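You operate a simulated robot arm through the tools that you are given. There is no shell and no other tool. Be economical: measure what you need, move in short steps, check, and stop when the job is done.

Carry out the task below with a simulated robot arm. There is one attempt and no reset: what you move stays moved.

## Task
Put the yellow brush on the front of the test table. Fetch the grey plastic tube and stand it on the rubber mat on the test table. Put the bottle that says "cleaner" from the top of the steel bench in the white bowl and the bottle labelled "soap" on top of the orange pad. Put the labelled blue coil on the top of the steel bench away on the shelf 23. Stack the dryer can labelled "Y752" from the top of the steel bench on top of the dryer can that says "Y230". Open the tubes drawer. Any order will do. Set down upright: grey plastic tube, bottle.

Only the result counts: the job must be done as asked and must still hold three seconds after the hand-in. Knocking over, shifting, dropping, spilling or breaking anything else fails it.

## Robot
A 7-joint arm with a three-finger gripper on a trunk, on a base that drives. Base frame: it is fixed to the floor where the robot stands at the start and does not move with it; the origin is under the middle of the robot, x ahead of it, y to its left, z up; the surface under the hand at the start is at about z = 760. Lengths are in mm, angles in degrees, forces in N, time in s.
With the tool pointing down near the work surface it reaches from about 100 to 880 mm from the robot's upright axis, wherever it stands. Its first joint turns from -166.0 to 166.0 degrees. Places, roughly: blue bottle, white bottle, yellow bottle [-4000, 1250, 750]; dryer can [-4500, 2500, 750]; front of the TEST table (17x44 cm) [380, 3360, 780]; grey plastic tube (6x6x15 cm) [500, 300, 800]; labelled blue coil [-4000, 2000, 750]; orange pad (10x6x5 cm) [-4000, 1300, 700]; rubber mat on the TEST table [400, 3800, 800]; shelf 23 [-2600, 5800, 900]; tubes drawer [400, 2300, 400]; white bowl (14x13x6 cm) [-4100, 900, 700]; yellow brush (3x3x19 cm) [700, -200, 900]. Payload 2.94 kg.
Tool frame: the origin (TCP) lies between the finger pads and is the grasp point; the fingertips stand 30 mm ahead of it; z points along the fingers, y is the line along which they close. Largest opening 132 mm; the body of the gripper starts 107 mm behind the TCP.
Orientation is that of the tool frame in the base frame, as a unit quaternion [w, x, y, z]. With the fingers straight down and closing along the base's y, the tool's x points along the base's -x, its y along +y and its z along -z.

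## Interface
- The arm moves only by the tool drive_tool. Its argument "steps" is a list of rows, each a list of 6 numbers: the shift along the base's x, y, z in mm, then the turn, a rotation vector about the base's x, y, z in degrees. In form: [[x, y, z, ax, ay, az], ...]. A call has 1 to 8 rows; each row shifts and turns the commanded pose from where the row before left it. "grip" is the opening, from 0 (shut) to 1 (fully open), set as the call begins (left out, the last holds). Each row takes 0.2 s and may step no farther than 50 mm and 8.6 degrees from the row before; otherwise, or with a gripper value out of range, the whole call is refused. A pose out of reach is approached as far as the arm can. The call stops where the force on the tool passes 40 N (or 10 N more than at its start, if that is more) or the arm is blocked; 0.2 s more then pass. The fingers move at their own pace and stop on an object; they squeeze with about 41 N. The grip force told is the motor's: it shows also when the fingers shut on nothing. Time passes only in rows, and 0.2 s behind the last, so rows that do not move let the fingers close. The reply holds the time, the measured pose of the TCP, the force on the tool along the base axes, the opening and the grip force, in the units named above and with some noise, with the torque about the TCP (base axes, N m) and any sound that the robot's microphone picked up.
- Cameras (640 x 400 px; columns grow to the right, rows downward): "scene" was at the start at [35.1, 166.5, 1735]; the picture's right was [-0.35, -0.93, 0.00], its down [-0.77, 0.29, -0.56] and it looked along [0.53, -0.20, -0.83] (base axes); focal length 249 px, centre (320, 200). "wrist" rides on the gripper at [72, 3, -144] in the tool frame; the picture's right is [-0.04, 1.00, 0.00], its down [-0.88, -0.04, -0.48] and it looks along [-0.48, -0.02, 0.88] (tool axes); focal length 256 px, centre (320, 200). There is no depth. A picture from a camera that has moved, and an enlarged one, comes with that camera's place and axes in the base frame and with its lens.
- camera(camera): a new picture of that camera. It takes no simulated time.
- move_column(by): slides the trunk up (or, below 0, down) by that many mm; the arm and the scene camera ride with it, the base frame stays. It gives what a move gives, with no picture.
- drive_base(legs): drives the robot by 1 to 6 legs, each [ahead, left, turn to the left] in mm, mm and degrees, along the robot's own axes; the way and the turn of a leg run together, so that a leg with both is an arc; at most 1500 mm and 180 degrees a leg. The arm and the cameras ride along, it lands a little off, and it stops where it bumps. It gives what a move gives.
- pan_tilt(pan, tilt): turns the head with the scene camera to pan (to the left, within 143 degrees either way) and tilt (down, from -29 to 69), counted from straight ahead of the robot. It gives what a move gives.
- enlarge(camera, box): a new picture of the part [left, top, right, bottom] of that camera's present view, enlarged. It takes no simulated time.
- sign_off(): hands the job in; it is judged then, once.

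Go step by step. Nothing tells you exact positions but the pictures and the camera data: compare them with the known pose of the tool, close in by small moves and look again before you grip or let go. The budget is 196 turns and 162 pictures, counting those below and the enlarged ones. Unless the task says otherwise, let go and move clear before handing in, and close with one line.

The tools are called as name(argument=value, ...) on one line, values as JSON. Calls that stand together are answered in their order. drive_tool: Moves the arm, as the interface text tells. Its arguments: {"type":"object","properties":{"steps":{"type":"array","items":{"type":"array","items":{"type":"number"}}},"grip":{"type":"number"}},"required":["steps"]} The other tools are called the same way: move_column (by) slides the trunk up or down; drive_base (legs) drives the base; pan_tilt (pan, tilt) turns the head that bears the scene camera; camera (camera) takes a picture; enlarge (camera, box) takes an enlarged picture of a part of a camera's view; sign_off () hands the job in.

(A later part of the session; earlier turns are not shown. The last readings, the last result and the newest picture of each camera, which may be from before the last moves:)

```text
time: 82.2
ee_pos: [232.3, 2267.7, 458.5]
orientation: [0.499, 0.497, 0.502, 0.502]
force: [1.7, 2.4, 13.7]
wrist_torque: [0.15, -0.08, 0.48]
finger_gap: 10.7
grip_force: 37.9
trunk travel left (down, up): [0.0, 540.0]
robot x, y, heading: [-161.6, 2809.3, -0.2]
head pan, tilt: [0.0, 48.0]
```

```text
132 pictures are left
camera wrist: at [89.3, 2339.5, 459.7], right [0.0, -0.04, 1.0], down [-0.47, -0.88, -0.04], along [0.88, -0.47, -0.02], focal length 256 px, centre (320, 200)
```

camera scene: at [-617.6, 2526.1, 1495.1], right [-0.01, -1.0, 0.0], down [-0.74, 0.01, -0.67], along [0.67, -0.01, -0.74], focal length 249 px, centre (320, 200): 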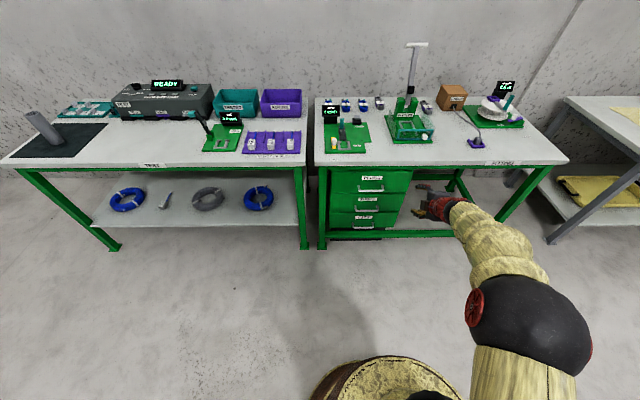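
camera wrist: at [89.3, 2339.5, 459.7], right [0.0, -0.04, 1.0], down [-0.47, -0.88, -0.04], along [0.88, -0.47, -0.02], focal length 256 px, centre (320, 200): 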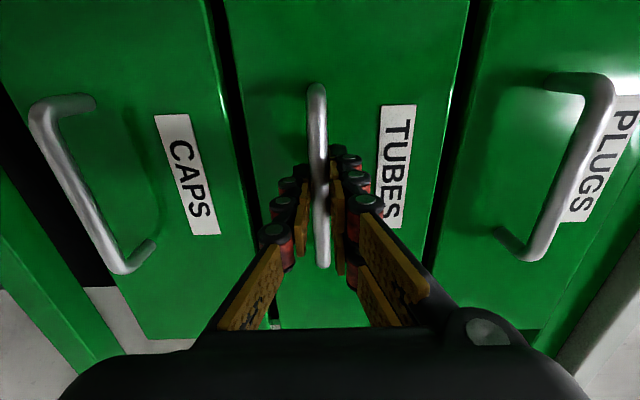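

Gripped (10.7 mm bar). I'll adjust the height for the offset and pull straight back.

drive_tool(steps=[[-10, 0, 2, 0, 0, 0], [-20, 0, 0, 0, 0, 0], [-30, 0, 0, 0, 0, 0], [-30, 0, 0, 0, 0, 0], [-30, 0, 0, 0, 0, 0], [-30, 0, 0, 0, 0, 0], [-30, 0, 0, 0, 0, 0]])

camera(camera="wrist")

```text
time: 83.8
ee_pos: [52.6, 2268.2, 458.3]
orientation: [0.497, 0.498, 0.502, 0.502]
force: [0.1, -3.8, -6.2]
wrist_torque: [-0.03, -0.04, -0.65]
finger_gap: 10.7
grip_force: 37.7
trunk travel left (down, up): [0.0, 540.0]
robot x, y, heading: [-163.1, 2812.9, 0.0]
head pan, tilt: [0.0, 48.0]
```

```text
131 pictures are left
camera wrist: at [-92.7, 2339.4, 460.3], right [0.0, -0.04, 1.0], down [-0.47, -0.88, -0.04], along [0.88, -0.47, -0.02], focal length 256 px, centre (320, 200)
```

wrist: 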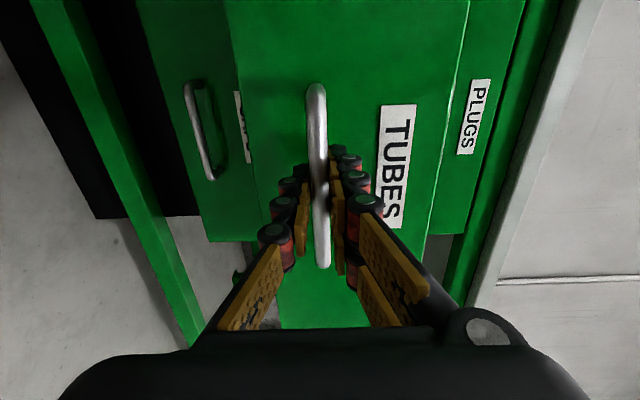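

The drawer is out 180 mm. I'll pull further until it meets a stop or is widely open.

drive_tool(steps=[[-25, 0, 0, 0, 0, 0], [-25, 0, 0, 0, 0, 0], [-25, 0, 0, 0, 0, 0], [-25, 0, 0, 0, 0, 0], [-25, 0, 0, 0, 0, 0]])

```text
time: 85.0
ee_pos: [-68.7, 2267.7, 458.8]
orientation: [0.497, 0.497, 0.503, 0.503]
force: [30.7, -13.0, 2.7]
wrist_torque: [-0.03, -0.01, -0.09]
finger_gap: 10.9
grip_force: 37.9
trunk travel left (down, up): [0.0, 540.0]
robot x, y, heading: [-165.4, 2809.7, 0.0]
head pan, tilt: [0.0, 48.0]
```

It's at its stop, about 300 mm open. I'll ease off, release and back away.

drive_tool(steps=[[4, 0, 0, 0, 0, 0], [0, 0, 0, 0, 0, 0]])

drive_tool(steps=[[0, 0, 0, 0, 0, 0], [0, 0, 0, 0, 0, 0], [0, 0, 0, 0, 0, 0], [-40, 0, 0, 0, 0, 0], [-45, 0, 0, 0, 0, 0], [0, 0, 0, 0, 0, 0]], grip=0.45)

camera(camera="wrist")

```text
time: 85.7
ee_pos: [-68.8, 2268.8, 458.2]
orientation: [0.499, 0.498, 0.502, 0.501]
force: [8.0, -5.5, -5.8]
wrist_torque: [-0.03, 0.06, 0.68]
finger_gap: 10.8
grip_force: 37.5
trunk travel left (down, up): [0.0, 540.0]
robot x, y, heading: [-164.4, 2809.6, -0.2]
head pan, tilt: [0.0, 48.0]
```

```text
time: 87.0
ee_pos: [-151.3, 2269.2, 459.7]
orientation: [0.498, 0.498, 0.502, 0.502]
force: [1.2, -0.1, -0.5]
wrist_torque: [-0.01, 0.02, 0.03]
finger_gap: 59.5
grip_force: 0.0
trunk travel left (down, up): [0.0, 540.0]
robot x, y, heading: [-163.2, 2809.2, 0.0]
head pan, tilt: [0.0, 48.0]
```

```text
130 pictures are left
camera wrist: at [-295.5, 2339.4, 461.7], right [0.0, -0.04, 1.0], down [-0.47, -0.88, -0.04], along [0.88, -0.47, -0.02], focal length 256 px, centre (320, 200)
```

wrist: 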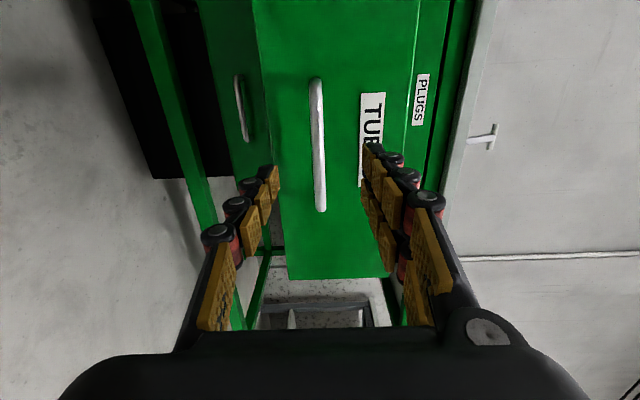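

The drawer is open. I'll back away, raise the trunk and return the tool to pointing down.

drive_base(legs=[[-500, 0, 0]])

move_column(by=250)

drive_tool(steps=[[0, 0, 25, 0, 8.2, 0], [0, 0, 25, 0, 8.2, 0], [0, 0, 25, 0, 8.2, 0], [0, 0, 25, 0, 8.2, 0], [0, 0, 25, 0, 8.2, 0], [0, 0, 25, 0, 8.2, 0], [0, 0, 25, 0, 8.2, 0], [0, 0, 25, 0, 8.2, 0]], grip=1)

drive_tool(steps=[[0, 0, 25, 0, 8.2, 0], [0, 0, 25, 0, 8.2, 0], [0, 0, 25, 0, 8.0, 0], [28, 24, 0, 0, 0, 8.2], [28, 24, 0, 0, 0, 8.2], [28, 24, 0, 0, 0, 8.2], [28, 24, 0, 0, 0, 8.2], [28, 24, 0, 0, 0, 8.2]])

drive_tool(steps=[[28, 24, 0, 0, 0, 8.2], [28, 24, 0, 0, 0, 8.2], [28, 24, 0, 0, 0, 8.2], [28, 24, 0, 0, 0, 8.2], [28, 24, 0, 0, 0, 8.2], [28, 24, 0, 0, 0, 8]])

```text
time: 90.0
ee_pos: [-644.2, 2267.9, 459.8]
orientation: [0.498, 0.497, 0.503, 0.502]
force: [-0.3, -0.5, -0.4]
wrist_torque: [0.03, -0.01, 0.02]
finger_gap: 59.5
grip_force: 0.0
trunk travel left (down, up): [0.0, 540.0]
robot x, y, heading: [-654.9, 2814.9, 0.0]
head pan, tilt: [0.0, 48.0]
```

```text
time: 92.5
ee_pos: [-647.0, 2268.7, 708.5]
orientation: [0.498, 0.498, 0.501, 0.503]
force: [-0.3, -0.4, 0.3]
wrist_torque: [0.02, 0.01, 0.01]
finger_gap: 59.4
grip_force: 0.1
trunk travel left (down, up): [-250.0, 290.0]
robot x, y, heading: [-659.1, 2810.0, 0.2]
head pan, tilt: [0.0, 48.0]
```

```text
time: 94.3
ee_pos: [-647.1, 2269.7, 909.3]
orientation: [0.145, 0.69, 0.692, 0.153]
force: [0.1, -0.8, -0.1]
wrist_torque: [-0.02, -0.02, 0.02]
finger_gap: 131.9
grip_force: 0.0
trunk travel left (down, up): [-250.0, 290.0]
robot x, y, heading: [-657.9, 2808.8, 0.1]
head pan, tilt: [0.0, 48.0]
```

```text
time: 96.2
ee_pos: [-508.1, 2388.1, 982.5]
orientation: [-0.004, 0.414, 0.91, 0.001]
force: [-0.5, 0.5, -0.5]
wrist_torque: [0.03, -0.01, 0.01]
finger_gap: 131.9
grip_force: 0.0
trunk travel left (down, up): [-250.0, 290.0]
robot x, y, heading: [-658.0, 2811.8, 0.2]
head pan, tilt: [0.0, 48.0]
```

```text
time: 97.5
ee_pos: [-337.3, 2533.1, 985.7]
orientation: [-0.006, -0.001, 1.0, 0.0]
force: [0.4, -0.7, 0.3]
wrist_torque: [-0.03, -0.01, -0.02]
finger_gap: 131.8
grip_force: 0.1
trunk travel left (down, up): [-250.0, 290.0]
robot x, y, heading: [-655.5, 2811.6, 0.2]
head pan, tilt: [0.0, 48.0]
```

Now I'll drive to the first workbench to find the yellow brush.

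drive_base(legs=[[0, -1500, 0], [0, -1500, 0], [250, 0, 0]])

pan_tilt(pan=0, tilt=40)

camera(camera="scene")

```text
time: 113.4
ee_pos: [-54.1, -455.7, 984.6]
orientation: [-0.006, -0.006, 1.0, 0.0]
force: [0.0, -0.3, 0.9]
wrist_torque: [0.02, 0.02, 0.01]
finger_gap: 131.7
grip_force: 0.1
trunk travel left (down, up): [-250.0, 290.0]
robot x, y, heading: [-377.0, -185.7, 0.6]
head pan, tilt: [0.0, 48.0]
```

```text
time: 114.1
ee_pos: [-55.6, -453.9, 985.8]
orientation: [-0.005, -0.006, 1.0, -0.001]
force: [-0.3, 1.0, -0.1]
wrist_torque: [0.02, 0.01, 0.0]
finger_gap: 131.9
grip_force: 0.0
trunk travel left (down, up): [-250.0, 290.0]
robot x, y, heading: [-382.9, -185.0, 0.5]
head pan, tilt: [0.0, 40.0]
```

```text
129 pictures are left
camera scene: at [-328.1, 9.1, 1756.5], right [0.01, -1.0, 0.0], down [-0.64, -0.01, -0.77], along [0.77, 0.01, -0.64], focal length 249 px, centre (320, 200)
```

scene: 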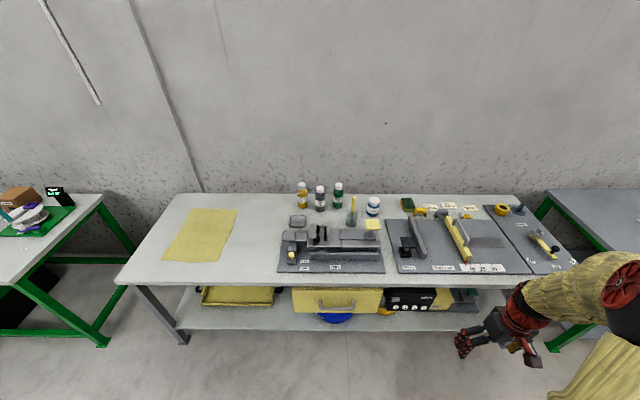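

enlarge(camera="scene", box=[280, 170, 420, 280])

enlarge(camera="scene", box=[390, 180, 570, 290])

```text
3.64 times, centred on (350, 225) of scene
camera zoom: at [-328.1, 9.1, 1756.5], right [0.01, -1.0, 0.0], down [-0.64, -0.01, -0.77], along [0.77, 0.01, -0.64], focal length 905 px, centre (211, 109)
```

zoom: 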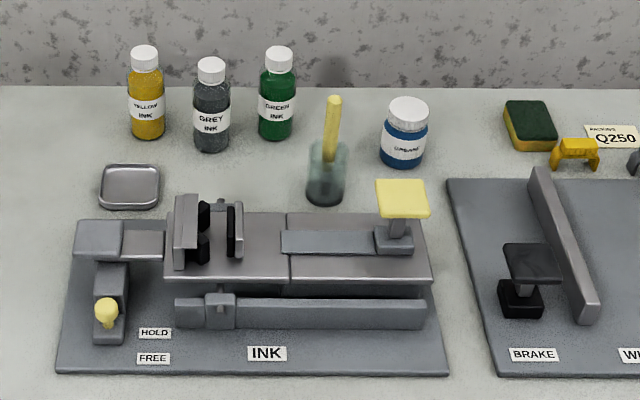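

```text
3.56 times, centred on (480, 235) of scene
camera zoom: at [-328.1, 9.1, 1756.5], right [0.01, -1.0, 0.0], down [-0.64, -0.01, -0.77], along [0.77, 0.01, -0.64], focal length 885 px, centre (-249, 76)
```

zoom: 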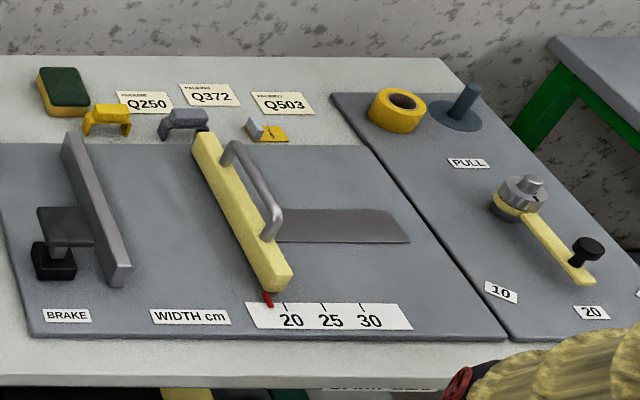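

The brush stands in a glass jar near (660, -152), its handle top at about z 950. I'll drive up to the table and look from the wrist camera before touching it.

drive_base(legs=[[350, 0, -0.5]])

drive_tool(steps=[[30, 20, 35, 0, 0, 0], [40, 25, 15, 0, 0, 0], [40, 25, 15, 0, 0, 0], [40, 25, 15, 0, 0, 0], [40, 25, 15, 0, 0, 0], [40, 25, 0, 0, 0, 0], [40, 25, 0, 0, 0, 0], [0, 0, 0, 0, 0, 0]], grip=0.6)

camera(camera="wrist")

```text
time: 116.4
ee_pos: [293.1, -458.1, 985.9]
orientation: [-0.005, 0.0, 1.0, 0.0]
force: [0.5, 0.3, -0.1]
wrist_torque: [-0.02, 0.0, -0.03]
finger_gap: 132.0
grip_force: 0.2
trunk travel left (down, up): [-250.0, 290.0]
robot x, y, heading: [-32.5, -180.6, -0.2]
head pan, tilt: [0.0, 40.0]
```

```text
refused: row 1 steps farther than a row can; nothing moved
```

```text
126 pictures are left
camera wrist: at [222.8, -454.1, 1128.6], right [0.04, 1.0, 0.0], down [0.88, -0.04, 0.47], along [0.47, -0.02, -0.88], focal length 256 px, centre (320, 200)
```

wrist: 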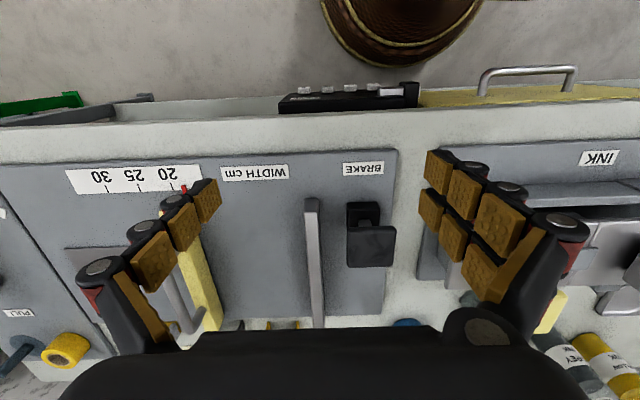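

I'll redo that rise-and-approach with smaller rows.

drive_tool(steps=[[20, 25, 35, 0, 0, 0], [20, 25, 35, 0, 0, 0], [20, 25, 35, 0, 0, 0], [35, 33, 0, 0, 0, 0], [35, 33, 0, 0, 0, 0], [35, 33, 0, 0, 0, 0], [35, 33, 0, 0, 0, 0], [35, 33, 0, 0, 0, 0]], grip=0.6)

camera(camera="wrist")

```text
time: 118.2
ee_pos: [529.7, -215.2, 1088.3]
orientation: [-0.004, 0.0, 1.0, 0.0]
force: [-0.7, 0.4, 0.9]
wrist_torque: [-0.02, 0.03, -0.03]
finger_gap: 78.9
grip_force: 0.0
trunk travel left (down, up): [-250.0, 290.0]
robot x, y, heading: [-30.4, -180.7, 0.1]
head pan, tilt: [0.0, 40.0]
```

```text
125 pictures are left
camera wrist: at [458.5, -211.5, 1231.5], right [0.04, 1.0, 0.0], down [0.88, -0.04, 0.47], along [0.47, -0.02, -0.88], focal length 256 px, centre (320, 200)
```

wrist: 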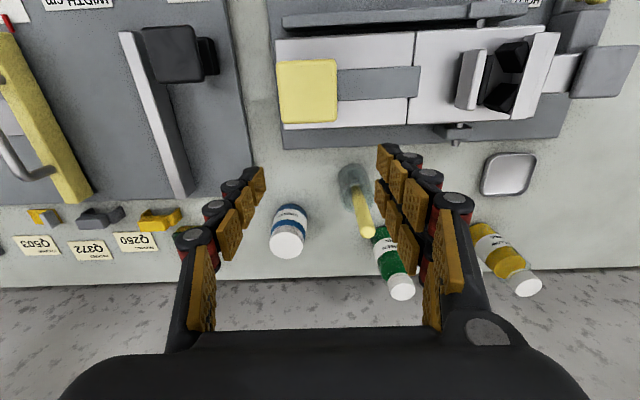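

The brush top is near (650, -158, 960). I'll move above it and look again closer.

drive_tool(steps=[[40, 19, 0, 0, 0, 0], [40, 19, 0, 0, 0, 0], [40, 19, 0, 0, 0, 0], [0, 0, -40, 0, 0, 0], [0, 0, 0, 0, 0, 0]])

camera(camera="wrist")

enlarge(camera="scene", box=[280, 150, 440, 290])

```text
time: 119.4
ee_pos: [648.8, -159.4, 1049.2]
orientation: [-0.004, -0.001, 1.0, 0.0]
force: [-0.6, 0.2, 0.3]
wrist_torque: [0.02, 0.0, 0.01]
finger_gap: 79.4
grip_force: 0.0
trunk travel left (down, up): [-250.0, 290.0]
robot x, y, heading: [-29.2, -185.7, 0.3]
head pan, tilt: [0.0, 40.0]
```

```text
124 pictures are left
camera wrist: at [576.6, -156.2, 1193.4], right [0.04, 1.0, 0.0], down [0.88, -0.04, 0.47], along [0.47, -0.02, -0.88], focal length 256 px, centre (320, 200)
```

wrist: 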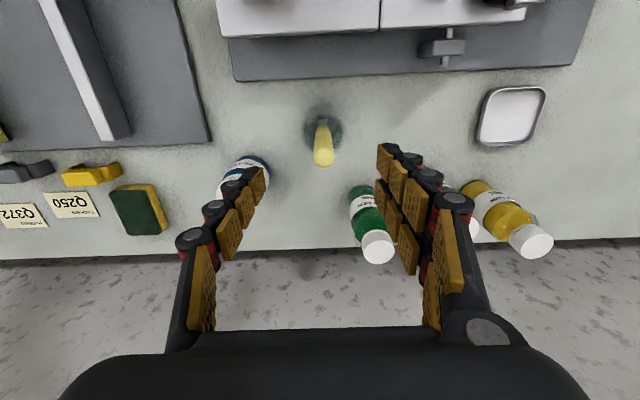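

```text
2.86 times, centred on (360, 220) of scene
camera zoom: at [25.6, 10.4, 1756.6], right [0.0, -1.0, 0.0], down [-0.64, 0.0, -0.77], along [0.77, 0.0, -0.64], focal length 711 px, centre (206, 143)
```

zoom: 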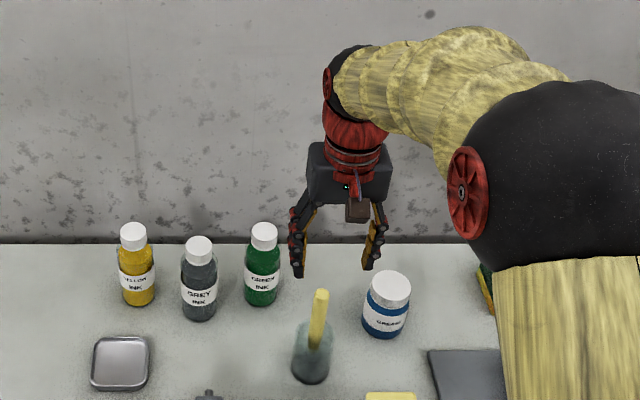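

The brush top is at (659, -154, 956), leaning slightly. I'll lower the fingers to just above the jar rim and look before closing.

drive_tool(steps=[[9, 4, -40, 0, 0, 0], [0, 0, -40, 0, 0, 0], [0, 0, -25, 0, 0, 0], [0, 0, -15, 0, 0, 0], [0, 0, 0, 0, 0, 0]], grip=0.5)

camera(camera="wrist")

enlarge(camera="scene", box=[310, 200, 410, 290])

```text
time: 120.6
ee_pos: [658.0, -154.6, 931.3]
orientation: [-0.004, 0.001, 1.0, 0.0]
force: [0.8, -1.0, -0.1]
wrist_torque: [0.02, 0.03, -0.01]
finger_gap: 65.9
grip_force: 0.0
trunk travel left (down, up): [-250.0, 290.0]
robot x, y, heading: [-27.1, -181.2, 0.2]
head pan, tilt: [0.0, 40.0]
```

```text
122 pictures are left
camera wrist: at [587.3, -152.1, 1073.3], right [0.04, 1.0, 0.0], down [0.88, -0.04, 0.47], along [0.47, -0.02, -0.88], focal length 256 px, centre (320, 200)
```

wrist: 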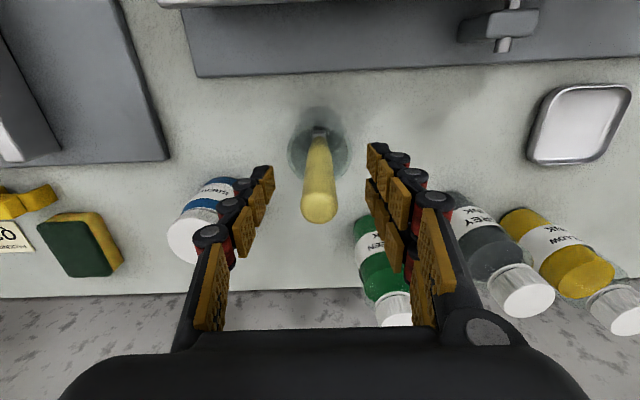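

```text
4.44 times, centred on (360, 245) of scene
camera zoom: at [25.9, 10.5, 1756.6], right [0.0, -1.0, 0.0], down [-0.64, 0.0, -0.77], along [0.77, 0.0, -0.64], focal length 1106 px, centre (142, 0)
```

zoom: 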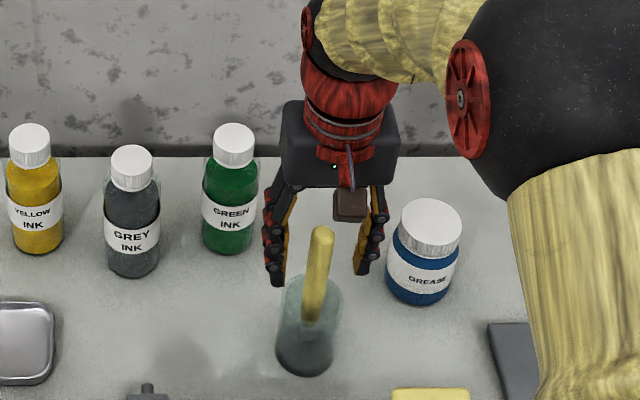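

The handle is centred between the fingers above the rim. Closing.

drive_tool(steps=[[0, 0, 0, 0, 0, 0], [0, 0, 0, 0, 0, 0], [0, 0, 0, 0, 0, 0], [0, 0, 0, 0, 0, 0], [0, 0, 0, 0, 0, 0], [0, 0, 0, 0, 0, 0]], grip=0)

camera(camera="wrist")

```text
time: 122.0
ee_pos: [659.6, -156.8, 929.9]
orientation: [-0.005, 0.0, 1.0, 0.0]
force: [0.0, 0.2, -0.7]
wrist_torque: [-0.01, 0.01, 0.04]
finger_gap: 20.3
grip_force: 41.0
trunk travel left (down, up): [-250.0, 290.0]
robot x, y, heading: [-26.1, -182.5, 0.0]
head pan, tilt: [0.0, 40.0]
```

```text
120 pictures are left
camera wrist: at [587.2, -152.1, 1073.4], right [0.04, 1.0, 0.0], down [0.88, -0.04, 0.47], along [0.47, -0.02, -0.88], focal length 256 px, centre (320, 200)
```

wrist: 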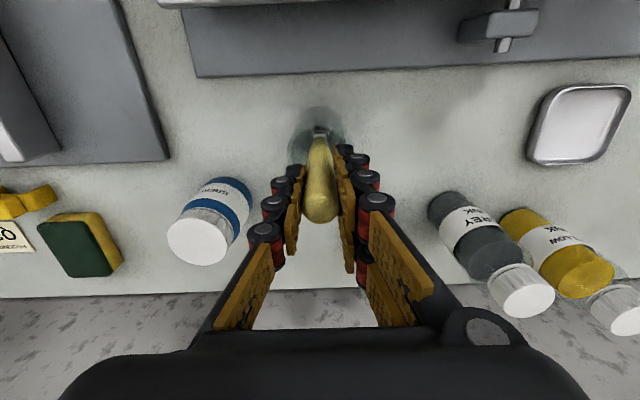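

Gripped at 20 mm. Lifting gently straight up.

drive_tool(steps=[[1, 0, 12, 0, 0, 0], [1, 0, 15, 0, 0, 0], [1, 0, 20, 0, 0, 0], [1, 0, 25, 0, 0, 0], [1, 0, 30, 0, 0, 0], [1, 0, 30, 0, 0, 0], [0, 0, 30, 0, 0, 0], [0, 0, 30, 0, 0, 0]])

camera(camera="wrist")

enlarge(camera="scene", box=[280, 130, 440, 290])

```text
time: 123.8
ee_pos: [663.5, -158.1, 1121.5]
orientation: [-0.005, 0.0, 1.0, 0.0]
force: [0.1, -0.2, -0.6]
wrist_torque: [0.02, -0.01, -0.01]
finger_gap: 19.6
grip_force: 41.2
trunk travel left (down, up): [-250.0, 290.0]
robot x, y, heading: [-27.3, -183.9, 0.1]
head pan, tilt: [0.0, 40.0]
```

```text
119 pictures are left
camera wrist: at [592.6, -154.8, 1264.6], right [0.04, 1.0, 0.0], down [0.88, -0.04, 0.47], along [0.47, -0.02, -0.88], focal length 256 px, centre (320, 200)
```

wrist: 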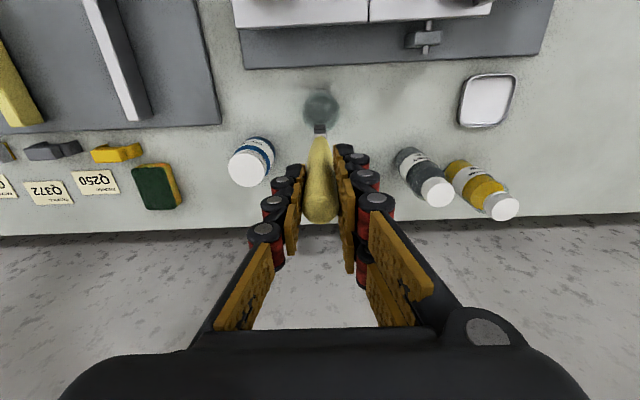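

```text
2.50 times, centred on (360, 210) of scene
camera zoom: at [25.4, 10.5, 1756.6], right [0.0, -1.0, 0.0], down [-0.64, 0.0, -0.77], along [0.77, 0.0, -0.64], focal length 622 px, centre (220, 175)
```

zoom: 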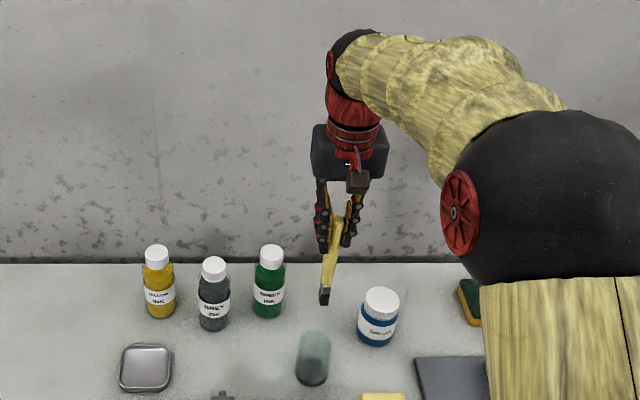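

The brush is out and the jar is still standing. I'll retract, drive back clear of the open drawer and go to the test table.

drive_tool(steps=[[-48, 0, 0, 0, 0, 0], [-48, 0, 0, 0, 0, 0], [-48, 0, 0, 0, 0, 0], [-48, 0, 0, 0, 0, 0], [-48, 0, 0, 0, 0, 0], [-48, 0, 0, 0, 0, 0], [-48, 0, 0, 0, 0, 0]])

drive_base(legs=[[-620, 0, 0], [0, 1500, 0], [0, 1500, 0], [0, 520, 0]])

pan_tilt(pan=0, tilt=45)

camera(camera="scene")

```text
time: 125.4
ee_pos: [324.5, -156.3, 1122.3]
orientation: [-0.005, 0.0, 1.0, 0.0]
force: [-0.2, 1.2, -0.8]
wrist_torque: [0.0, -0.02, -0.01]
finger_gap: 20.0
grip_force: 41.4
trunk travel left (down, up): [-250.0, 290.0]
robot x, y, heading: [-25.3, -179.8, 0.0]
head pan, tilt: [0.0, 40.0]
```

```text
time: 145.5
ee_pos: [-312.2, 3354.8, 1121.4]
orientation: [-0.004, -0.006, 1.0, 0.0]
force: [0.3, -0.7, -0.5]
wrist_torque: [-0.03, -0.01, -0.01]
finger_gap: 19.8
grip_force: 41.0
trunk travel left (down, up): [-250.0, 290.0]
robot x, y, heading: [-669.2, 3325.5, 0.6]
head pan, tilt: [0.0, 40.0]
```

```text
time: 146.2
ee_pos: [-311.9, 3353.6, 1122.5]
orientation: [-0.005, -0.006, 1.0, 0.0]
force: [0.1, -0.8, -0.2]
wrist_torque: [0.0, 0.01, -0.03]
finger_gap: 19.8
grip_force: 40.9
trunk travel left (down, up): [-250.0, 290.0]
robot x, y, heading: [-665.3, 3325.4, 0.5]
head pan, tilt: [0.0, 45.0]
```

```text
117 pictures are left
camera scene: at [-618.0, 3517.1, 1749.3], right [0.01, -1.0, 0.0], down [-0.71, -0.01, -0.71], along [0.71, 0.01, -0.71], focal length 249 px, centre (320, 200)
```

scene: 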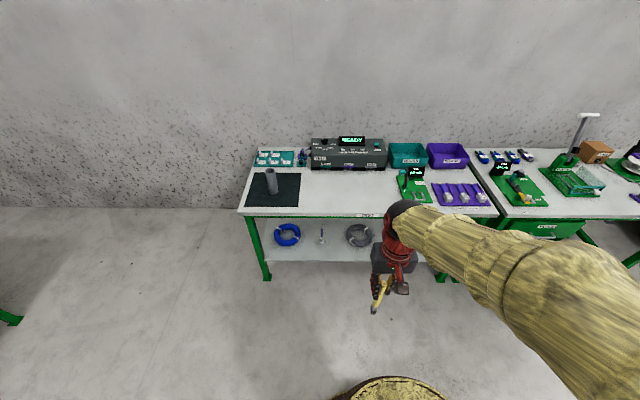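

The front area of the table is clear. I'll drive up and yaw the tool −90° so I can lay the brush along y.

drive_base(legs=[[480, 0, -0.5]])

drive_tool(steps=[[15, 0, 0, 0, 0, -8.2], [15, 0, 0, 0, 0, -8.2], [15, 0, 0, 0, 0, -8.2], [15, 0, 0, 0, 0, -8.2], [15, 0, 0, 0, 0, -8.2], [15, 0, 0, 0, 0, -8.2]])

drive_tool(steps=[[15, 0, 0, 0, 0, -8.2], [15, 0, 0, 0, 0, -8.2], [15, 0, 0, 0, 0, -8.2], [15, 0, 0, 0, 0, -8.2], [15, 0, 0, 0, 0, -8]])

drive_tool(steps=[[0, 0, -10, 8.33, 0, 0], [0, 0, -10, 8.33, 0, 0], [0, 0, -10, 8.33, 0, 0], [0, 0, -10, 8.33, 0, 0], [0, 0, -10, 8.33, 0, 0], [0, 0, -10, 8.33, 0, 0], [0, 0, -10, 8.33, 0, 0]])

camera(camera="wrist")

```text
time: 149.0
ee_pos: [171.7, 3354.1, 1122.4]
orientation: [-0.006, -0.001, 1.0, -0.001]
force: [-0.6, -0.1, -0.1]
wrist_torque: [-0.02, 0.02, 0.02]
finger_gap: 19.7
grip_force: 41.0
trunk travel left (down, up): [-250.0, 290.0]
robot x, y, heading: [-186.1, 3329.0, 0.3]
head pan, tilt: [0.0, 45.0]
```

```text
time: 150.4
ee_pos: [262.1, 3352.8, 1122.3]
orientation: [-0.005, 0.417, 0.909, 0.003]
force: [0.0, -1.1, -0.9]
wrist_torque: [0.0, 0.02, 0.05]
finger_gap: 19.5
grip_force: 41.2
trunk travel left (down, up): [-250.0, 290.0]
robot x, y, heading: [-179.8, 3328.9, 0.2]
head pan, tilt: [0.0, 45.0]
```

```text
time: 151.6
ee_pos: [338.7, 3352.4, 1123.4]
orientation: [-0.004, 0.708, 0.707, 0.004]
force: [0.6, -0.1, -0.3]
wrist_torque: [-0.02, -0.02, -0.01]
finger_gap: 19.7
grip_force: 40.0
trunk travel left (down, up): [-250.0, 290.0]
robot x, y, heading: [-183.1, 3325.2, -0.1]
head pan, tilt: [0.0, 45.0]
```

```text
time: 153.2
ee_pos: [336.4, 3352.4, 1052.9]
orientation: [-0.348, 0.615, 0.616, 0.349]
force: [0.8, 1.0, 0.3]
wrist_torque: [-0.04, 0.02, -0.03]
finger_gap: 19.8
grip_force: 40.7
trunk travel left (down, up): [-250.0, 290.0]
robot x, y, heading: [-184.6, 3326.3, -0.1]
head pan, tilt: [0.0, 45.0]
```

```text
116 pictures are left
camera wrist: at [340.1, 3267.2, 1187.6], right [1.0, -0.02, -0.04], down [-0.04, -0.86, -0.51], along [-0.02, 0.51, -0.86], focal length 256 px, centre (320, 200)
```

wrist: 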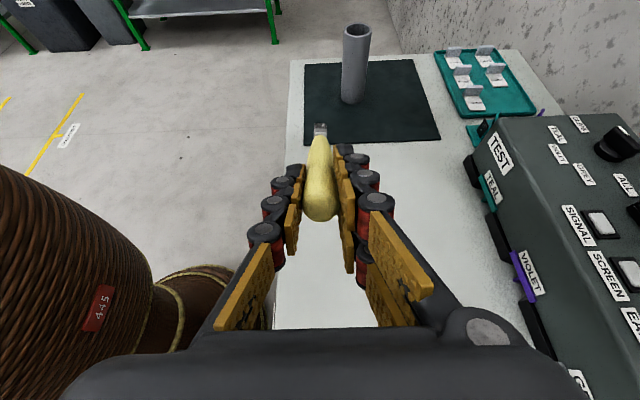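

Works well. I'll tilt to 75° and lower toward the table.

drive_tool(steps=[[12, 10, 0, 8.33, 0, 0], [12, 10, 0, 8.33, 0, 0], [0, 0, -45, 0, 0, 0], [0, 0, -45, 0, 0, 0], [0, 0, -45, 0, 0, 0], [0, 0, -35, 0, 0, 0], [0, 0, 0, 0, 0, 0]])

camera(camera="wrist")

camera(camera="scene")

```text
time: 154.8
ee_pos: [361.8, 3373.6, 883.4]
orientation: [-0.434, 0.558, 0.56, 0.433]
force: [0.3, -0.4, -0.2]
wrist_torque: [0.01, 0.01, 0.0]
finger_gap: 19.7
grip_force: 40.9
trunk travel left (down, up): [-250.0, 290.0]
robot x, y, heading: [-181.1, 3325.3, 0.1]
head pan, tilt: [0.0, 45.0]
```

```text
115 pictures are left
camera wrist: at [364.3, 3251.8, 987.8], right [1.0, -0.01, -0.04], down [-0.04, -0.68, -0.73], along [-0.02, 0.73, -0.68], focal length 256 px, centre (320, 200)
```

wrist: 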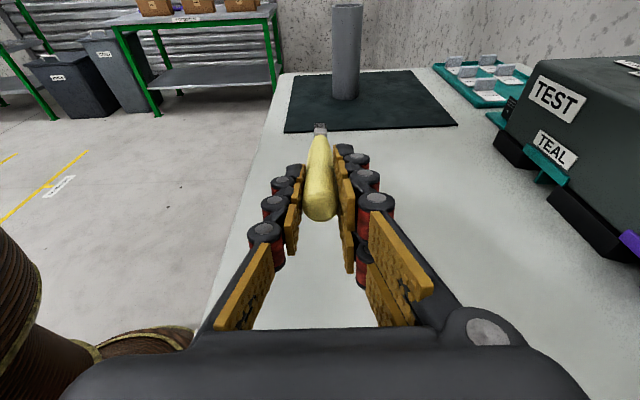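

```text
114 pictures are left
camera scene: at [-131.9, 3518.9, 1749.3], right [0.0, -1.0, 0.0], down [-0.71, 0.0, -0.71], along [0.71, 0.0, -0.71], focal length 249 px, centre (320, 200)
```

scene: 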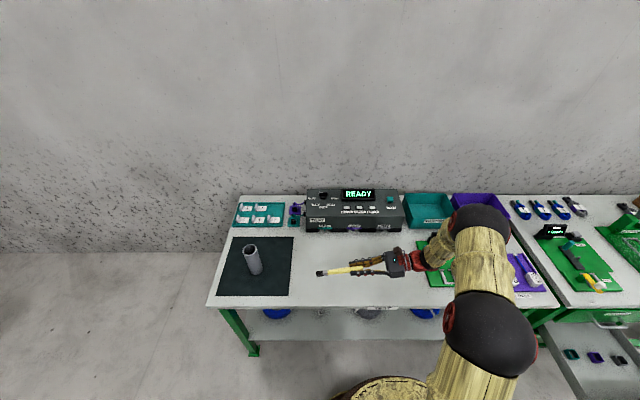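

The wrist comes near the SIZE gauge, so I'll check its clearance before lowering.

enlarge(camera="scene", box=[300, 200, 560, 320])

```text
2.46 times, centred on (430, 260) of scene
camera zoom: at [-131.9, 3518.9, 1749.3], right [0.0, -1.0, 0.0], down [-0.71, 0.0, -0.71], along [0.71, 0.0, -0.71], focal length 612 px, centre (49, 52)
```

zoom: 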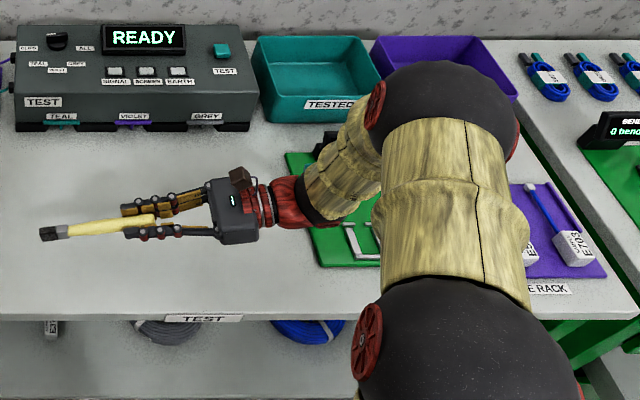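

There's enough room. I'll shift slightly away from the gauge and lower slowly to contact.

drive_tool(steps=[[-20, 30, 0, 0, 0, 0], [0, 0, -15, 0, 0, 0], [0, 0, -10, 0, 0, 0], [0, 0, -5, 0, 0, 0], [0, 0, -5, 0, 0, 0], [0, 0, 0, 0, 0, 0]])

camera(camera="wrist")

```text
time: 156.2
ee_pos: [340.8, 3403.5, 847.8]
orientation: [-0.433, 0.559, 0.559, 0.433]
force: [0.2, 0.1, -0.2]
wrist_torque: [-0.02, 0.0, 0.02]
finger_gap: 19.5
grip_force: 41.2
trunk travel left (down, up): [-250.0, 290.0]
robot x, y, heading: [-181.7, 3324.5, -0.1]
head pan, tilt: [0.0, 45.0]
```

```text
112 pictures are left
camera wrist: at [343.7, 3282.3, 951.8], right [1.0, -0.01, -0.04], down [-0.04, -0.68, -0.73], along [-0.02, 0.73, -0.68], focal length 256 px, centre (320, 200)
```

wrist: 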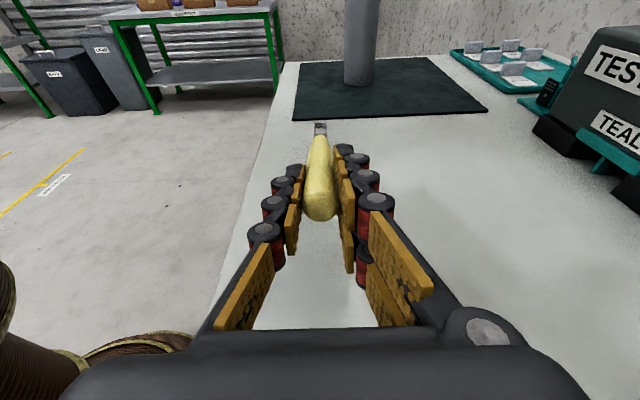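

drive_tool(steps=[[0, 0, -4, 0, 0, 0], [0, 0, -4, 0, 0, 0], [0, 0, -4, 0, 0, 0], [0, 0, -4, 0, 0, 0], [0, 0, 0, 0, 0, 0]])

```text
time: 157.4
ee_pos: [341.5, 3401.4, 831.4]
orientation: [-0.434, 0.557, 0.559, 0.434]
force: [-0.6, -2.1, 8.4]
wrist_torque: [1.32, -0.05, 0.01]
finger_gap: 19.6
grip_force: 40.4
trunk travel left (down, up): [-250.0, 290.0]
robot x, y, heading: [-181.2, 3329.6, 0.2]
head pan, tilt: [0.0, 45.0]
```

The tip touches. I'll flatten another 4° while lowering, to shorten the drop, and then release.

drive_tool(steps=[[0, 0, -5, 2, 0, 0], [0, 0, -5, 2, 0, 0], [0, 0, 0, 0, 0, 0]])

camera(camera="scene")

```text
time: 158.2
ee_pos: [340.2, 3403.5, 820.2]
orientation: [-0.452, 0.544, 0.543, 0.453]
force: [-0.9, -0.8, 2.9]
wrist_torque: [0.62, -0.05, -0.01]
finger_gap: 19.6
grip_force: 41.1
trunk travel left (down, up): [-250.0, 290.0]
robot x, y, heading: [-179.8, 3327.7, -0.2]
head pan, tilt: [0.0, 45.0]
```

```text
111 pictures are left
camera scene: at [-132.3, 3518.7, 1749.3], right [0.0, -1.0, 0.0], down [-0.71, 0.0, -0.71], along [0.71, 0.0, -0.71], focal length 249 px, centre (320, 200)
```

scene: 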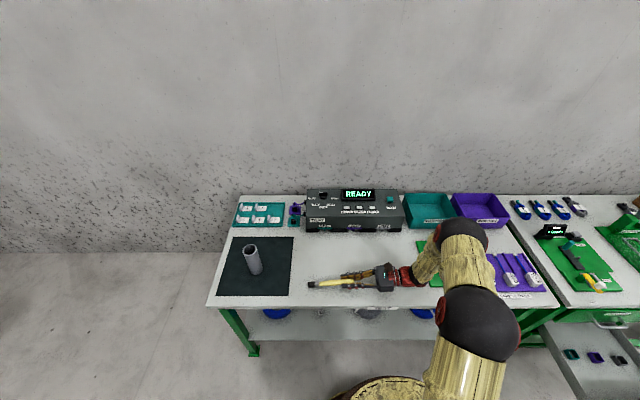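

drive_tool(steps=[[0, 0, 0, 0, 0, 0], [0, 0, 0, 0, 0, 0], [0, 0, 0, 0, 0, 0], [0, 0, 0, 0, 0, 0]], grip=0.45)

drive_tool(steps=[[0, 0, 30, 0, 0, 0], [0, 0, 45, 0, 0, 0], [0, 0, 45, -8, 0, 0], [0, 0, 45, -8, 0, 0], [0, 0, 45, -8, 0, 0], [0, 0, 0, 0, 0, 0]])

camera(camera="wrist")

camera(camera="scene")

```text
time: 159.2
ee_pos: [342.0, 3401.9, 820.0]
orientation: [-0.452, 0.543, 0.544, 0.452]
force: [-0.5, 0.7, -0.8]
wrist_torque: [0.02, -0.02, -0.02]
finger_gap: 59.2
grip_force: 0.1
trunk travel left (down, up): [-250.0, 290.0]
robot x, y, heading: [-182.2, 3326.2, -0.0]
head pan, tilt: [0.0, 45.0]
```

```text
time: 160.6
ee_pos: [341.1, 3402.8, 1032.9]
orientation: [-0.33, 0.625, 0.626, 0.329]
force: [0.2, 0.0, -0.6]
wrist_torque: [-0.01, -0.01, -0.02]
finger_gap: 59.4
grip_force: 0.0
trunk travel left (down, up): [-250.0, 290.0]
robot x, y, heading: [-182.1, 3327.8, 0.2]
head pan, tilt: [0.0, 45.0]
```

```text
110 pictures are left
camera wrist: at [345.8, 3325.6, 1172.0], right [1.0, -0.02, -0.04], down [-0.04, -0.89, -0.45], along [-0.02, 0.45, -0.89], focal length 256 px, centre (320, 200)
```

wrist: 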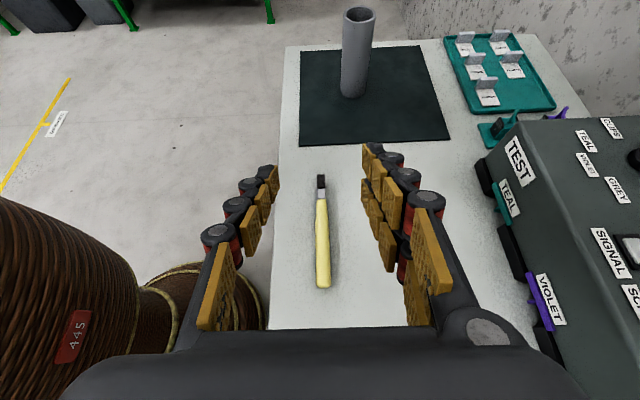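

```text
109 pictures are left
camera scene: at [-132.6, 3519.3, 1749.2], right [0.0, -1.0, 0.0], down [-0.71, 0.0, -0.71], along [0.71, 0.0, -0.71], focal length 249 px, centre (320, 200)
```

scene: 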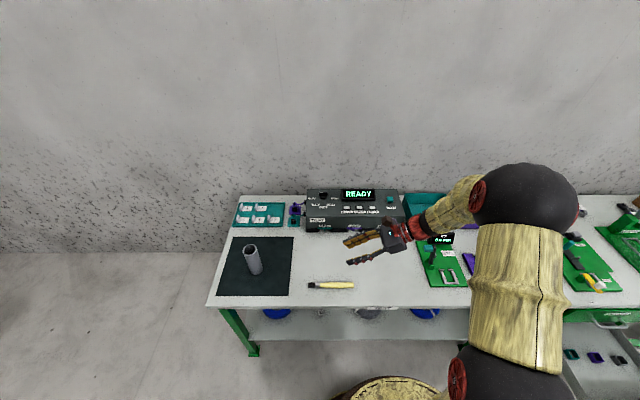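

The brush lies at (343, 3474), inside the front area. I'll restore the tool to pointing down, retract and head for the steel bench behind.

drive_tool(steps=[[-20, 0, 10, -7.86, 0, 0], [-20, 0, 10, -7.86, 0, 0], [-20, 0, 10, -7.86, 0, 0], [-20, 0, 10, -7.86, 0, 0], [-20, 0, 10, -7.86, 0, 0], [-20, 0, 0, -7.86, 0, 0], [-20, 0, 0, -7.86, 0, 0]], grip=1)

drive_tool(steps=[[0, 0, 0, 0, 0, 8.2], [0, 0, 0, 0, 0, 8.2], [0, 0, 0, 0, 0, 8.2], [0, 0, 0, 0, 0, 8.2], [0, 0, 0, 0, 0, 8.2], [0, 0, 0, 0, 0, 8.2], [0, 0, 0, 0, 0, 8.2], [0, 0, 0, 0, 0, 8.2]])

drive_tool(steps=[[0, 0, 0, 0, 0, 8.2], [0, 0, 0, 0, 0, 8.2], [0, 0, 0, 0, 0, 8.0], [0, 0, 0, 0, 0, 0]])

drive_base(legs=[[-500, 0, 0], [0, -1300, 0], [0, -700, 0], [0, 0, 180]])

pan_tilt(pan=0, tilt=20)

camera(camera="scene")

```text
time: 162.2
ee_pos: [201.5, 3404.0, 1082.2]
orientation: [-0.002, 0.707, 0.707, 0.003]
force: [-0.6, 0.0, -1.0]
wrist_torque: [-0.01, -0.04, 0.03]
finger_gap: 131.9
grip_force: 0.0
trunk travel left (down, up): [-250.0, 290.0]
robot x, y, heading: [-181.6, 3328.5, 0.2]
head pan, tilt: [0.0, 45.0]
```

```text
time: 164.0
ee_pos: [200.8, 3402.7, 1080.2]
orientation: [-0.004, 0.21, 0.978, 0.001]
force: [-0.5, 0.1, 0.3]
wrist_torque: [-0.02, -0.01, 0.01]
finger_gap: 132.2
grip_force: 0.1
trunk travel left (down, up): [-250.0, 290.0]
robot x, y, heading: [-181.5, 3328.0, 0.0]
head pan, tilt: [0.0, 45.0]
```

```text
time: 165.0
ee_pos: [201.2, 3403.8, 1082.0]
orientation: [-0.005, -0.001, 1.0, 0.001]
force: [0.4, 0.4, 0.4]
wrist_torque: [0.01, -0.01, 0.0]
finger_gap: 131.9
grip_force: 0.2
trunk travel left (down, up): [-250.0, 290.0]
robot x, y, heading: [-182.9, 3327.9, 0.1]
head pan, tilt: [0.0, 45.0]
```

```text
time: 185.0
ee_pos: [-1035.2, 1222.9, 1080.6]
orientation: [0.0, 1.0, 0.025, 0.003]
force: [0.5, -0.1, -0.1]
wrist_torque: [0.01, 0.01, -0.01]
finger_gap: 132.1
grip_force: 0.0
trunk travel left (down, up): [-250.0, 290.0]
robot x, y, heading: [-654.5, 1316.4, -177.2]
head pan, tilt: [0.0, 45.0]
```

```text
time: 185.8
ee_pos: [-1036.5, 1223.2, 1081.6]
orientation: [0.0, 1.0, 0.023, 0.004]
force: [0.5, 0.3, 0.1]
wrist_torque: [0.01, 0.01, 0.0]
finger_gap: 132.2
grip_force: 0.1
trunk travel left (down, up): [-250.0, 290.0]
robot x, y, heading: [-657.6, 1316.0, -177.1]
head pan, tilt: [0.0, 20.0]
```

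```text
108 pictures are left
camera scene: at [-713.0, 1125.0, 1787.9], right [-0.05, 1.0, 0.0], down [0.34, 0.02, -0.94], along [-0.94, -0.04, -0.34], focal length 249 px, centre (320, 200)
```

scene: 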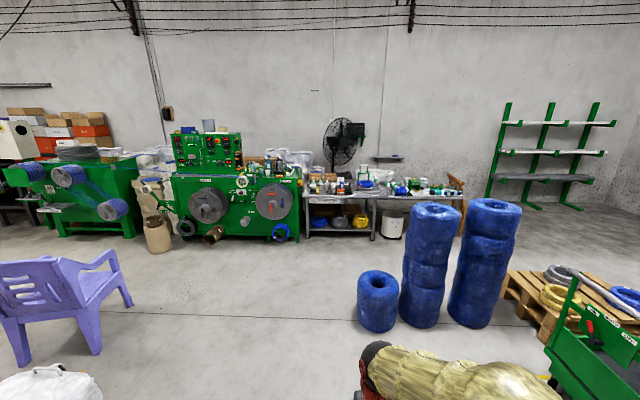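

I can see the steel bench at about x −3650 and beyond, y 800–2785, with floor rolls in the way at y 1390 and up. I'll zoom on the bench before driving a lane at y≈750.

enlarge(camera="scene", box=[290, 150, 480, 245])

drive_base(legs=[[0, 0, -2.9], [0, 560, 0], [1400, 0, 0], [600, 0, 0]])

camera(camera="scene")

```text
3.37 times, centred on (385, 198) of scene
camera zoom: at [-713.0, 1125.0, 1787.9], right [-0.05, 1.0, 0.0], down [0.34, 0.02, -0.94], along [-0.94, -0.04, -0.34], focal length 838 px, centre (101, 208)
```

zoom: 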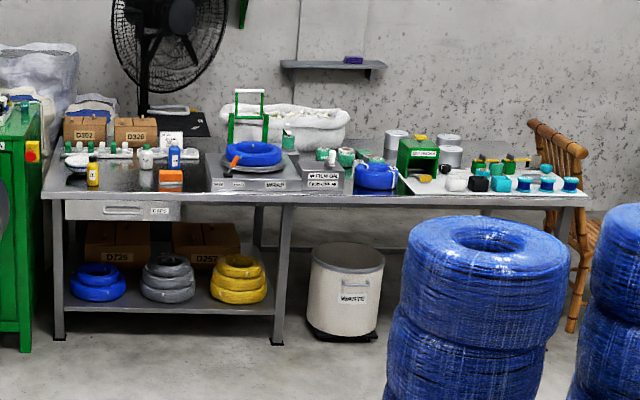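

```text
time: 199.0
ee_pos: [-3031.4, 665.4, 1079.9]
orientation: [0.0, 1.0, 0.007, 0.005]
force: [-0.6, 0.1, -0.1]
wrist_torque: [-0.01, -0.06, -0.05]
finger_gap: 131.9
grip_force: 0.2
trunk travel left (down, up): [-250.0, 290.0]
robot x, y, heading: [-2654.3, 744.3, -179.5]
head pan, tilt: [0.0, 20.0]
```

```text
106 pictures are left
camera scene: at [-2712.3, 557.4, 1787.9], right [-0.01, 1.0, 0.0], down [0.34, 0.0, -0.94], along [-0.94, -0.01, -0.34], focal length 249 px, centre (320, 200)
```

scene: 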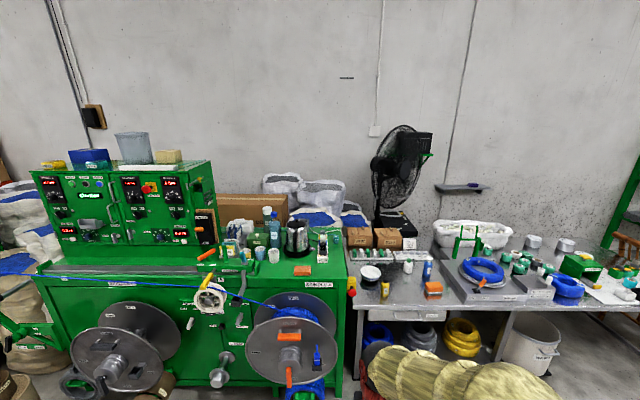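

enlarge(camera="scene", box=[340, 240, 470, 330])

enlarge(camera="scene", box=[450, 210, 640, 330])

```text
4.44 times, centred on (405, 285) of scene
camera zoom: at [-2712.3, 557.4, 1787.9], right [-0.01, 1.0, 0.0], down [0.34, 0.0, -0.94], along [-0.94, -0.01, -0.34], focal length 1106 px, centre (-58, -178)
```

zoom: 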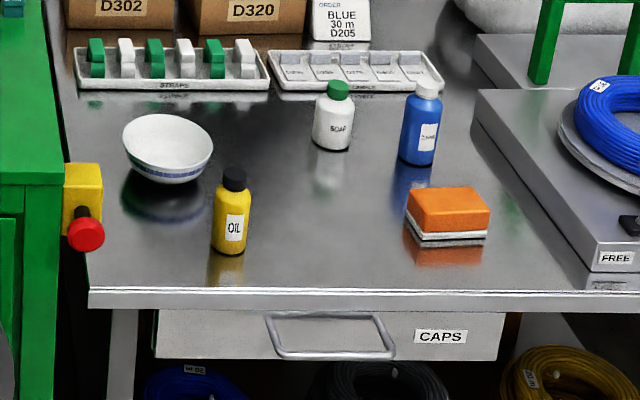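

```text
3.33 times, centred on (545, 270) of scene
camera zoom: at [-2712.3, 557.4, 1787.9], right [-0.01, 1.0, 0.0], down [0.34, 0.0, -0.94], along [-0.94, -0.01, -0.34], focal length 830 px, centre (-430, -33)
```

zoom: 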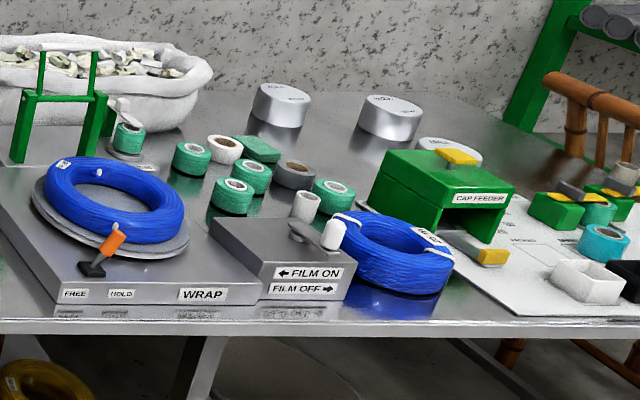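

Blue is presumably CLEANER, white with the green cap is SOAP, yellow is OIL. I'll drive closer to confirm and measure.

drive_base(legs=[[600, 0, 0], [0, -420, -0.5]])

pan_tilt(pan=20, tilt=40)

camera(camera="scene")

```text
time: 204.7
ee_pos: [-3644.1, 1091.6, 1081.5]
orientation: [0.0, 1.0, 0.004, 0.004]
force: [0.4, 0.3, -0.1]
wrist_torque: [-0.03, 0.0, 0.01]
finger_gap: 132.0
grip_force: 0.0
trunk travel left (down, up): [-250.0, 290.0]
robot x, y, heading: [-3259.0, 1169.5, -179.4]
head pan, tilt: [0.0, 20.0]
```

```text
time: 205.5
ee_pos: [-3641.9, 1090.2, 1080.4]
orientation: [0.0, 1.0, 0.004, 0.005]
force: [0.3, -0.1, -0.8]
wrist_torque: [-0.03, -0.03, 0.0]
finger_gap: 132.1
grip_force: 0.0
trunk travel left (down, up): [-250.0, 290.0]
robot x, y, heading: [-3264.2, 1170.4, -180.0]
head pan, tilt: [20.0, 40.0]
```

```text
103 pictures are left
camera scene: at [-3311.3, 949.9, 1756.6], right [-0.35, 0.94, 0.0], down [0.6, 0.22, -0.77], along [-0.72, -0.27, -0.64], focal length 249 px, centre (320, 200)
```

scene: 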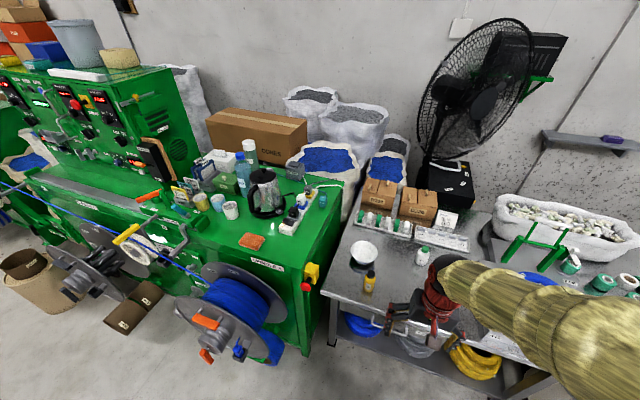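

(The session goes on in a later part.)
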